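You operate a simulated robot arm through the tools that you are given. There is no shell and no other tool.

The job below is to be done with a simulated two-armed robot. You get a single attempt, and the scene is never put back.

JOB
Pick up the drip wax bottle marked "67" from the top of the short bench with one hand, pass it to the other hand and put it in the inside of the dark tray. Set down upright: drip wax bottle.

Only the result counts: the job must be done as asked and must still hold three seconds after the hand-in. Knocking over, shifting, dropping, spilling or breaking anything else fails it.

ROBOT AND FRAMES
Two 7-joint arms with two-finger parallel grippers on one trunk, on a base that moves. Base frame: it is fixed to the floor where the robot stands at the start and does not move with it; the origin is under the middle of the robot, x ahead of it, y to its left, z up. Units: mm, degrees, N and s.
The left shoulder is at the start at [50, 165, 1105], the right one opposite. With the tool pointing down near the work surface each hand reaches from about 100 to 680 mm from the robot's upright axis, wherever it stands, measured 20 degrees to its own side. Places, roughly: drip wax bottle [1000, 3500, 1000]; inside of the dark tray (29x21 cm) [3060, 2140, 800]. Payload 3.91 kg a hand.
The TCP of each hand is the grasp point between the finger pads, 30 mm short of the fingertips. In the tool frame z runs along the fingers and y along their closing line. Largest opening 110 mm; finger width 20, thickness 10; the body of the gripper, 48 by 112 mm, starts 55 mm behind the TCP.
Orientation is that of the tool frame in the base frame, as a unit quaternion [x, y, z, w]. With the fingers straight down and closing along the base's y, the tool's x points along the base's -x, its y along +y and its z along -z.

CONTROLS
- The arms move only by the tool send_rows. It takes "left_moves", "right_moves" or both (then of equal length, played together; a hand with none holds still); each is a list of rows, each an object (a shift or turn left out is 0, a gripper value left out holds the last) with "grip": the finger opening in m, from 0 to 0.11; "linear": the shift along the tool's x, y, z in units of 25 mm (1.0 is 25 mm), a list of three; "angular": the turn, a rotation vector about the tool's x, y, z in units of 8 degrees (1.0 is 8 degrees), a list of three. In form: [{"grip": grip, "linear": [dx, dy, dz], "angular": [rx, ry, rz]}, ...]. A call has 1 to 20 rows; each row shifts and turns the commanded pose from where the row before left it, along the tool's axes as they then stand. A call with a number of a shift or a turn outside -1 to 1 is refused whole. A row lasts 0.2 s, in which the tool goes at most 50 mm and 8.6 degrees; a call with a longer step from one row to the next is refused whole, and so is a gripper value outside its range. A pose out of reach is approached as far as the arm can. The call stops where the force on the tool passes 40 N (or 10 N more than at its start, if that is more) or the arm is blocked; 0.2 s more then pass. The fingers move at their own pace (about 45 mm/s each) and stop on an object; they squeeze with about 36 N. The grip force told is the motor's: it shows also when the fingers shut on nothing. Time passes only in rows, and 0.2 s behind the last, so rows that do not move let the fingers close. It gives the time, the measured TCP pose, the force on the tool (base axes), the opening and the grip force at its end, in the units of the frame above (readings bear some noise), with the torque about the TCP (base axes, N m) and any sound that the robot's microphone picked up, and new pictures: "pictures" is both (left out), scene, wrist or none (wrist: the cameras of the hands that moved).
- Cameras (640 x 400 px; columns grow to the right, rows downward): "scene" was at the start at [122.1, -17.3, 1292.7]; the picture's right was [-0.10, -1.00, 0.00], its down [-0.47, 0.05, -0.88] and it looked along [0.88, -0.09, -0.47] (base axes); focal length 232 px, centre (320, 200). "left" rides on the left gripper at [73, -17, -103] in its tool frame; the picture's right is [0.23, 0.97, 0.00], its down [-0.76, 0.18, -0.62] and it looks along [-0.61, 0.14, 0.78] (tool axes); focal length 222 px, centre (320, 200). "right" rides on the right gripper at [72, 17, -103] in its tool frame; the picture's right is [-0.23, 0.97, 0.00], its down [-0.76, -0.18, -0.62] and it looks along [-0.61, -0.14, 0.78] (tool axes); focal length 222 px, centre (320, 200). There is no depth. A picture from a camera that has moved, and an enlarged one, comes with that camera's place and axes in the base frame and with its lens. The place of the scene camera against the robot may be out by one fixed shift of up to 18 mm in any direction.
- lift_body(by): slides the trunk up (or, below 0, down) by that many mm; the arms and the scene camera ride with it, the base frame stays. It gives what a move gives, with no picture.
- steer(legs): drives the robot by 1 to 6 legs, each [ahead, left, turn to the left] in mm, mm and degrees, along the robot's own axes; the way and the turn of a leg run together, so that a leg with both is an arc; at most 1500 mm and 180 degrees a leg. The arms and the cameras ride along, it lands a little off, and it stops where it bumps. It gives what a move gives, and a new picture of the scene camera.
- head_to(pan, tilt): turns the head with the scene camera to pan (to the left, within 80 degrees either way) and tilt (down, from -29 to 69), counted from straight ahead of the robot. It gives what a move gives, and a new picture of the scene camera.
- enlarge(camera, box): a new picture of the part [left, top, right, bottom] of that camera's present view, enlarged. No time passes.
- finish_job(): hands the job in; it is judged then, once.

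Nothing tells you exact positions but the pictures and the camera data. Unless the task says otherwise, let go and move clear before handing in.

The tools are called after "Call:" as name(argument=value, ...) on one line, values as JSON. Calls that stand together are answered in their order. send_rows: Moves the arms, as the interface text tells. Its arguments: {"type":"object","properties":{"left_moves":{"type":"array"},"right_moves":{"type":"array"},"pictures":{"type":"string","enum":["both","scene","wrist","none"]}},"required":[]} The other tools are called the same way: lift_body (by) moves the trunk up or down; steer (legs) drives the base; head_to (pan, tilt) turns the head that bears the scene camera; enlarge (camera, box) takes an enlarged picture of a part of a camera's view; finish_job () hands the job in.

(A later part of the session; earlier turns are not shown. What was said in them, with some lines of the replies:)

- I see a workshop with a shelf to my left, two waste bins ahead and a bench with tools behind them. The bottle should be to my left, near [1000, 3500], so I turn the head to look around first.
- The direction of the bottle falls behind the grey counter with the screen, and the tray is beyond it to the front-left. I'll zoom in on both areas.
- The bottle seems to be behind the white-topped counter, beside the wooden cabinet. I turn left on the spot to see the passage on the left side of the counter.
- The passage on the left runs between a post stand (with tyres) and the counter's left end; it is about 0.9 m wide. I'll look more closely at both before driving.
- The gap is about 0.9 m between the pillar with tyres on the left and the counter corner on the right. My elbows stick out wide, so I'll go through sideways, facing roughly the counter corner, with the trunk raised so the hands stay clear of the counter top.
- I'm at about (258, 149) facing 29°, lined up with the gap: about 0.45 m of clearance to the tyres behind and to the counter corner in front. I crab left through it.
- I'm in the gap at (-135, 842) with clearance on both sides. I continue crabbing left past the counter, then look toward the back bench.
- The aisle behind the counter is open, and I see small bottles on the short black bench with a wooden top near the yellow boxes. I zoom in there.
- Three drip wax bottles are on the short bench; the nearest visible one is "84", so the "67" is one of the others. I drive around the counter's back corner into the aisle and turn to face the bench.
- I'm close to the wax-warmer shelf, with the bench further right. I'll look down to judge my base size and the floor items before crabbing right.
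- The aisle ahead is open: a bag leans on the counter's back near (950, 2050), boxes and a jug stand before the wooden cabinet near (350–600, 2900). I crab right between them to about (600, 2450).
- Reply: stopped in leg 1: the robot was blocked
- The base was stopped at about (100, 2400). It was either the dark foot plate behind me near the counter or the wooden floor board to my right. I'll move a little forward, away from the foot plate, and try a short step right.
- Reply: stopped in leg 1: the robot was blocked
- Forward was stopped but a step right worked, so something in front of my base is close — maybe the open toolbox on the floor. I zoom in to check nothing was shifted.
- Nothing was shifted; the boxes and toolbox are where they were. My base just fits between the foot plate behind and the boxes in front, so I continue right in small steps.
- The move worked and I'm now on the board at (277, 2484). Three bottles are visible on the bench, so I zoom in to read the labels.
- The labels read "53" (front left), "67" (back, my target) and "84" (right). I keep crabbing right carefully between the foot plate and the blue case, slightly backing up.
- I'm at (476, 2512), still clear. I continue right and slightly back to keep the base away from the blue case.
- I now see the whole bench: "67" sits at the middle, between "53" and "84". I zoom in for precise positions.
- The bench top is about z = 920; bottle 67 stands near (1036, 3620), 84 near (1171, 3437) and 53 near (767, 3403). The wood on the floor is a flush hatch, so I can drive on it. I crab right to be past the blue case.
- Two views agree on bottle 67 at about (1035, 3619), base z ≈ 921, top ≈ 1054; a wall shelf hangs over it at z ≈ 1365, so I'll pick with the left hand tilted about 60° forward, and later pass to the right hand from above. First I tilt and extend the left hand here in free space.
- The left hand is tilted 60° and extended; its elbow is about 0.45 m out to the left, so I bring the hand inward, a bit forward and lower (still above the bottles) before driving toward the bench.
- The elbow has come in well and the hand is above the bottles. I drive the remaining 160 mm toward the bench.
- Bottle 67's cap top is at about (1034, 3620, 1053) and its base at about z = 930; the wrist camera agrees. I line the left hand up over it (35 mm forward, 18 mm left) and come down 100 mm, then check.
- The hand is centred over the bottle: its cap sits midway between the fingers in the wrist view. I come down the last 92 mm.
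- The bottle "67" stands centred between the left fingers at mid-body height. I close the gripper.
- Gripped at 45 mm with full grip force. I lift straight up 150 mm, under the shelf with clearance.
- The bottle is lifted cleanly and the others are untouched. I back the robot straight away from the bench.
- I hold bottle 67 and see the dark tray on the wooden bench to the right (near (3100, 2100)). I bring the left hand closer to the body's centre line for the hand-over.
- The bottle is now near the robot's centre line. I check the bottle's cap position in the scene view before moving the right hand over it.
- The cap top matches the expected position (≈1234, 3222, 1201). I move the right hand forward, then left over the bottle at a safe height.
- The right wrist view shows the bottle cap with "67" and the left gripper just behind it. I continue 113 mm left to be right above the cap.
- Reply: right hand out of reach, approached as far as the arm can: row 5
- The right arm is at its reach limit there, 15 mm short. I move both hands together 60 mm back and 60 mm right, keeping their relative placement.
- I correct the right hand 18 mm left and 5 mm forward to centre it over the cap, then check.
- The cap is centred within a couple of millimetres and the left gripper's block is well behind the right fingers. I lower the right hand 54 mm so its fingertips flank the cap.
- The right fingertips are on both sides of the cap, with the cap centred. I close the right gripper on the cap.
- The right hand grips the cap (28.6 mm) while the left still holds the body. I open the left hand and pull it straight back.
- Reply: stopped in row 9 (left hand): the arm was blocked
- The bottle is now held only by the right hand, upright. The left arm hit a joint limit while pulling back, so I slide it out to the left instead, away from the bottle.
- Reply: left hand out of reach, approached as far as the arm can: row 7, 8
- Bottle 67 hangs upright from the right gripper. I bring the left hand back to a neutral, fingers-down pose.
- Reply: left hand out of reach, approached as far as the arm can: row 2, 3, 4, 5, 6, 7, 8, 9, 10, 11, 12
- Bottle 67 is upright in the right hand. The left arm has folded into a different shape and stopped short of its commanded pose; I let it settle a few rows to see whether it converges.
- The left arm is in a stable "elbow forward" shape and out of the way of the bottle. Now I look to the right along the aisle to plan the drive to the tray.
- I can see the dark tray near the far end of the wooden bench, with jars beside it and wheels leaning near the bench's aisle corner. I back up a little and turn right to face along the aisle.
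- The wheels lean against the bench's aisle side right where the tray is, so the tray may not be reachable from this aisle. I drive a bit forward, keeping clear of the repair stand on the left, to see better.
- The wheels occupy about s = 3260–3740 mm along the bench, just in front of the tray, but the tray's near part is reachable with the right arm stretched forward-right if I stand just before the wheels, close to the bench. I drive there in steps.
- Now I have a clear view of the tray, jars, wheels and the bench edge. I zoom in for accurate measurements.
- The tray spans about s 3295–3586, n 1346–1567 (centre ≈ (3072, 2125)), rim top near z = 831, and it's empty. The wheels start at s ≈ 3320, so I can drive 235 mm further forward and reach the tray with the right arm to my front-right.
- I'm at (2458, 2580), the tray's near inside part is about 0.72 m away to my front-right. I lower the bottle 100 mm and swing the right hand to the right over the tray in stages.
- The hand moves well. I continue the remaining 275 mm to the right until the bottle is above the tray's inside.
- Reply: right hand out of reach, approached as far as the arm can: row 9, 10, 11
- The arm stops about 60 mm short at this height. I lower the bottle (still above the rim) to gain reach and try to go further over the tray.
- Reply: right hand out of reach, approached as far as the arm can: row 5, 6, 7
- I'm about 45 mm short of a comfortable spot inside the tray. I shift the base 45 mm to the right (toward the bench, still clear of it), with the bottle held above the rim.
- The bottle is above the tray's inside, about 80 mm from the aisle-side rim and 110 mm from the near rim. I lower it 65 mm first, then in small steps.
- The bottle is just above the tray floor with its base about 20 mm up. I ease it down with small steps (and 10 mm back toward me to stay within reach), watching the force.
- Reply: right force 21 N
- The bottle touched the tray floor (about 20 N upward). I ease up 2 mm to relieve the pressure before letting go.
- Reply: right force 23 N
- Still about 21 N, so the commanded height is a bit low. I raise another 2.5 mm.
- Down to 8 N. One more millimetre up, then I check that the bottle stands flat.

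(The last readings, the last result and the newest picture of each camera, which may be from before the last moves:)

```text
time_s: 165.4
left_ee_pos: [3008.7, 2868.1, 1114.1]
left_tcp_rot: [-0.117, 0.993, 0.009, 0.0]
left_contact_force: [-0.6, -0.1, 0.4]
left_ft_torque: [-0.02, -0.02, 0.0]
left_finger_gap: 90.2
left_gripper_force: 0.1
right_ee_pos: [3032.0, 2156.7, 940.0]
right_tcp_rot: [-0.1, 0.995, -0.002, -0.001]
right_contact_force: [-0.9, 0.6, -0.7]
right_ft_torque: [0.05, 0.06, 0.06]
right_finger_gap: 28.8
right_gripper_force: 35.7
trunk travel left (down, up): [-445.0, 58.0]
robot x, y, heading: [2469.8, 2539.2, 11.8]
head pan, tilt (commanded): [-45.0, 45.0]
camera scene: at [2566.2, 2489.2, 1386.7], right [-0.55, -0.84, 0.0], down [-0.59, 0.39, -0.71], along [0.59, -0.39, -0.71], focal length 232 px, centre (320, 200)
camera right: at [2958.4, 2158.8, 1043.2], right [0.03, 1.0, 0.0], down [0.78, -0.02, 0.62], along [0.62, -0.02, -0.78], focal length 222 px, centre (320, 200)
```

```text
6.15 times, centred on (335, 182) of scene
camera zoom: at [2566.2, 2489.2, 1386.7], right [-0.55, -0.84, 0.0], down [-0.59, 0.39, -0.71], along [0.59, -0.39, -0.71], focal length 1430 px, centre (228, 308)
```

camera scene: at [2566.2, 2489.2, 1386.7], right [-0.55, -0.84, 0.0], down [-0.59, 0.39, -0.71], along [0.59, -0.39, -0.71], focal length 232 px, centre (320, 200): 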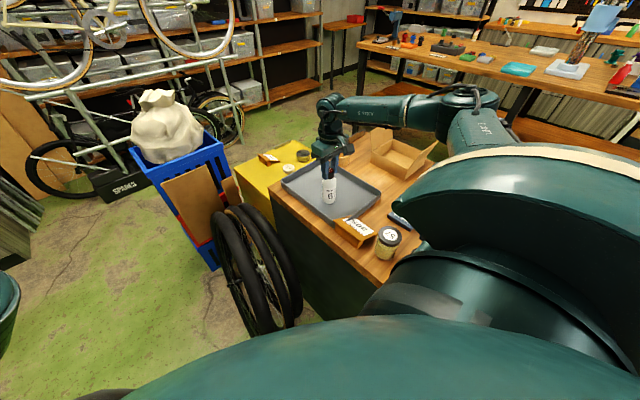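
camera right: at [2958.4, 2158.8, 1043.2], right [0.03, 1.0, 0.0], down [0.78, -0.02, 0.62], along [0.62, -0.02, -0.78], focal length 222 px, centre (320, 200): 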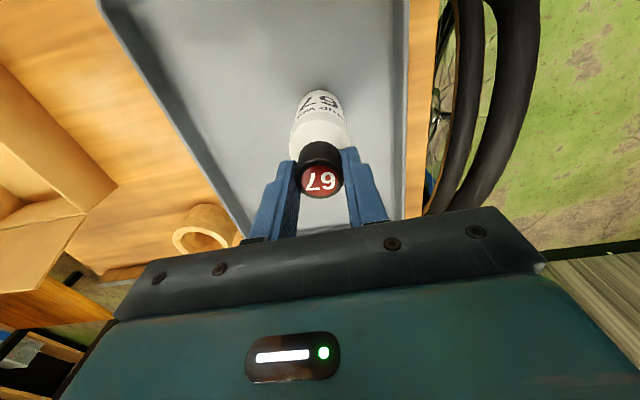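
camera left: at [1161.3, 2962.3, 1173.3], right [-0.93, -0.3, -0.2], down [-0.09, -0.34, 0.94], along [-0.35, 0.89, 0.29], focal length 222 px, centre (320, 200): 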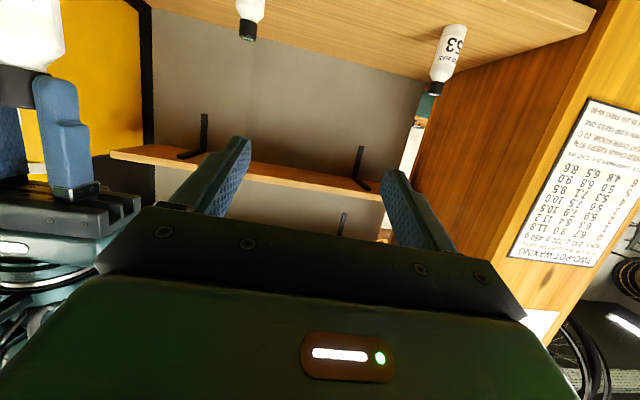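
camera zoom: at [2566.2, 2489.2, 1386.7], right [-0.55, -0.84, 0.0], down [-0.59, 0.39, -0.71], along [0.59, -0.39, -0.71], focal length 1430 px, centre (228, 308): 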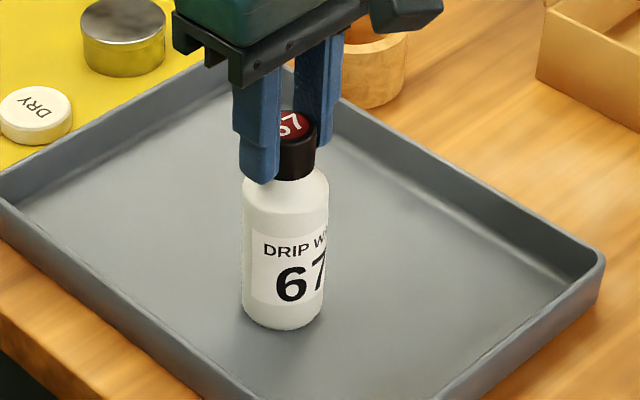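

The load is now nearly zero and the bottle stands upright on the tray floor. I settle it half a millimetre and open the right gripper.

Call:
send_rows(right_moves=[{"linear": [0, 0, 0.02]}, {}, {"grip": 0.06}, {}, {}, {}, {}], pictures="both")

Call:
enlarge(camera="scene", box=[300, 150, 370, 215])

```text
time_s: 167.0
left_ee_pos: [3007.0, 2868.5, 1113.5]
left_tcp_rot: [-0.118, 0.993, 0.007, 0.001]
left_contact_force: [0.3, -0.4, 0.1]
left_ft_torque: [0.01, 0.05, 0.0]
left_finger_gap: 90.0
left_gripper_force: 0.1
right_ee_pos: [3032.5, 2157.4, 940.8]
right_tcp_rot: [-0.1, 0.995, -0.001, 0.001]
right_contact_force: [0.1, 0.1, 0.4]
right_ft_torque: [0.0, 0.0, -0.01]
right_finger_gap: 60.0
right_gripper_force: 0.0
trunk travel left (down, up): [-445.0, 58.0]
robot x, y, heading: [2464.7, 2536.7, 12.0]
head pan, tilt (commanded): [-45.0, 45.0]
camera scene: at [2566.3, 2489.2, 1386.7], right [-0.55, -0.84, 0.0], down [-0.59, 0.39, -0.71], along [0.59, -0.39, -0.71], focal length 232 px, centre (320, 200)
camera right: at [2958.8, 2159.4, 1043.6], right [0.03, 1.0, 0.0], down [0.78, -0.02, 0.62], along [0.62, -0.02, -0.78], focal length 222 px, centre (320, 200)
```

scene: 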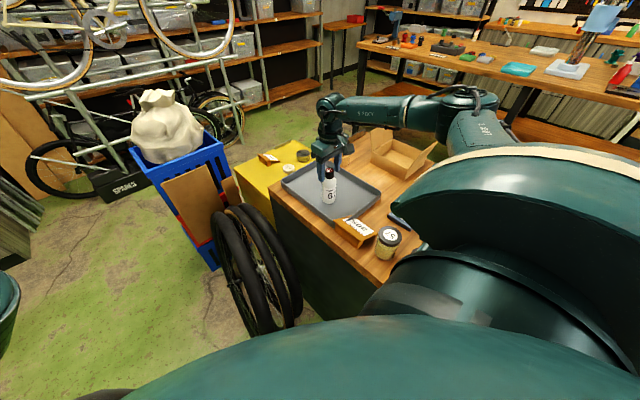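
right: 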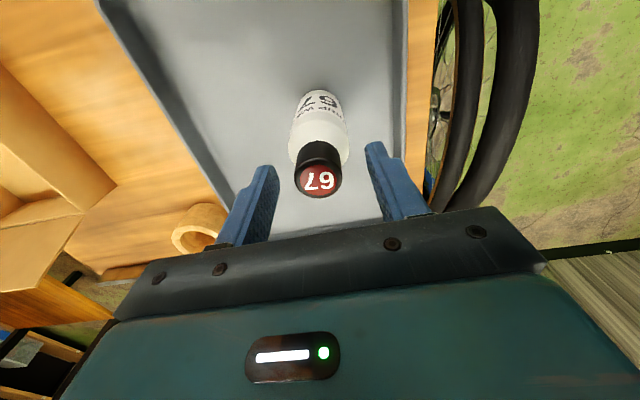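

```text
6.15 times, centred on (335, 182) of scene
camera zoom: at [2566.3, 2489.2, 1386.7], right [-0.55, -0.84, 0.0], down [-0.59, 0.39, -0.71], along [0.59, -0.39, -0.71], focal length 1430 px, centre (228, 308)
```

zoom: 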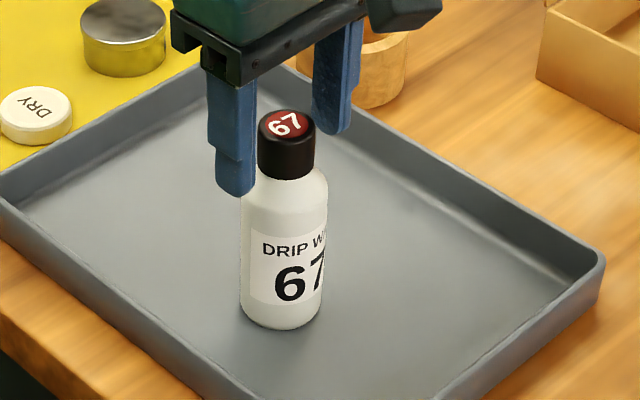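

The bottle stands upright and free in the tray. I raise the right hand straight up and move it clear toward the aisle.

Call:
send_rows(right_moves=[{"linear": [0, 0, -0.5]}, {"linear": [0, 0, -0.8]}, {"linear": [0, 0, -0.8]}, {"linear": [0, 0, -0.8]}, {"linear": [0, 0, -0.8]}, {"linear": [0, 0.8, 0]}, {"linear": [0, 0.8, 0]}, {"linear": [0, 0.8, 0]}, {"linear": [0, 0.8, 0]}, {"linear": [0, 0.8, 0]}, {"linear": [0, 0.8, 0]}, {"linear": [0, 0.8, 0]}, {"linear": [0, 0.8, 0]}, {"linear": [0, 0.8, 0]}, {"linear": [0, 0.8, 0]}, {}], pictures="both")

Call:
enlarge(camera="scene", box=[250, 130, 430, 260])

```text
time_s: 170.4
left_ee_pos: [3008.8, 2866.8, 1113.7]
left_tcp_rot: [-0.117, 0.993, 0.007, -0.001]
left_contact_force: [-0.1, -0.3, -0.8]
left_ft_torque: [0.03, 0.02, 0.0]
left_finger_gap: 90.1
left_gripper_force: 0.1
right_ee_pos: [2995.0, 2351.6, 1031.5]
right_tcp_rot: [-0.1, 0.995, -0.001, 0.002]
right_contact_force: [-0.8, -0.3, 0.3]
right_ft_torque: [0.01, 0.0, 0.0]
right_finger_gap: 60.0
right_gripper_force: 0.0
trunk travel left (down, up): [-445.0, 58.0]
robot x, y, heading: [2468.1, 2533.9, 11.8]
head pan, tilt (commanded): [-45.0, 45.0]
camera scene: at [2566.2, 2489.0, 1386.7], right [-0.55, -0.84, 0.0], down [-0.59, 0.39, -0.71], along [0.59, -0.39, -0.71], focal length 232 px, centre (320, 200)
camera right: at [2919.9, 2353.5, 1134.5], right [0.03, 1.0, 0.0], down [0.78, -0.02, 0.62], along [0.62, -0.02, -0.78], focal length 222 px, centre (320, 200)
```

scene: 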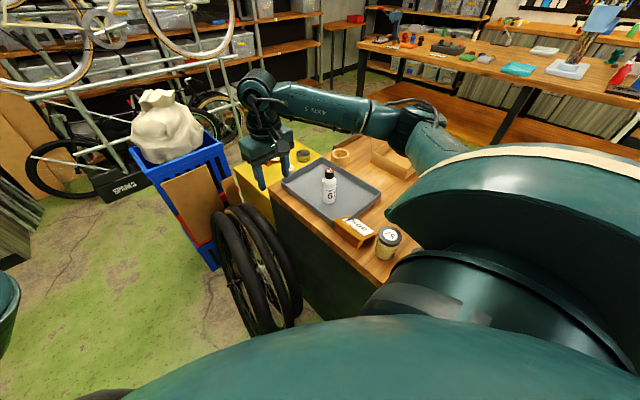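
right: 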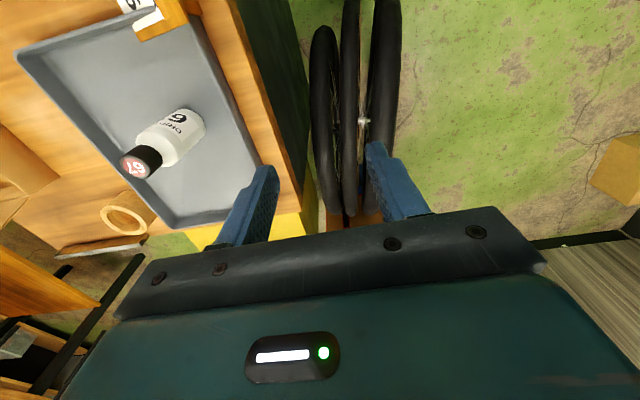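

```text
3.08 times, centred on (340, 195) of scene
camera zoom: at [2566.2, 2489.0, 1386.7], right [-0.55, -0.84, 0.0], down [-0.59, 0.39, -0.71], along [0.59, -0.39, -0.71], focal length 715 px, centre (258, 215)
```

zoom: 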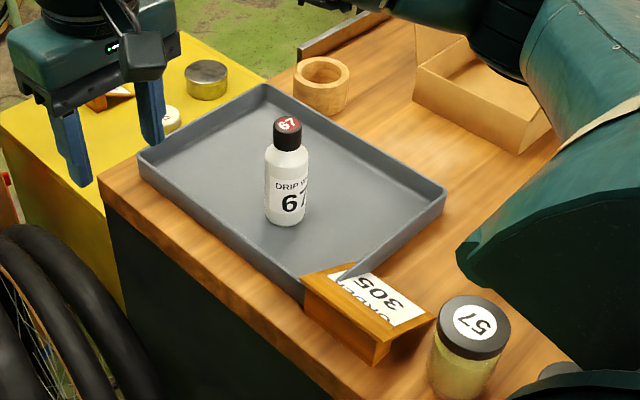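

Bottle "67" stands upright and free inside the dark tray near (3032, 2157), and both hands are clear of it. I saw no sign that anything else moved, so I hand the job in.

Call:
finish_job()

```text
The job is handed in.
```

The drip wax bottle marked "67" is standing upright inside the dark tray, and the job is handed in. I don't have the verdict.

- **Pick and pass:** the left hand took the bottle from the short bench. In front of the bench it passed the bottle to the right hand, which held it by the cap.
- **Placing:** I lowered the bottle until it touched the tray floor, eased off until the force was near zero, then opened the gripper. I raised the right hand and moved it clear toward the aisle.
- **Surroundings:** bottles "53" and "84" were untouched when I left the bench. I saw nothing shifted around the tray.
- **Base bumps:** the base was stopped twice in the narrow gap behind the counter, probably by a dark foot plate and an open toolbox on the floor. From my pictures the toolbox and the boxes beside it had not moved. The foot plate was behind me and I could not check it.
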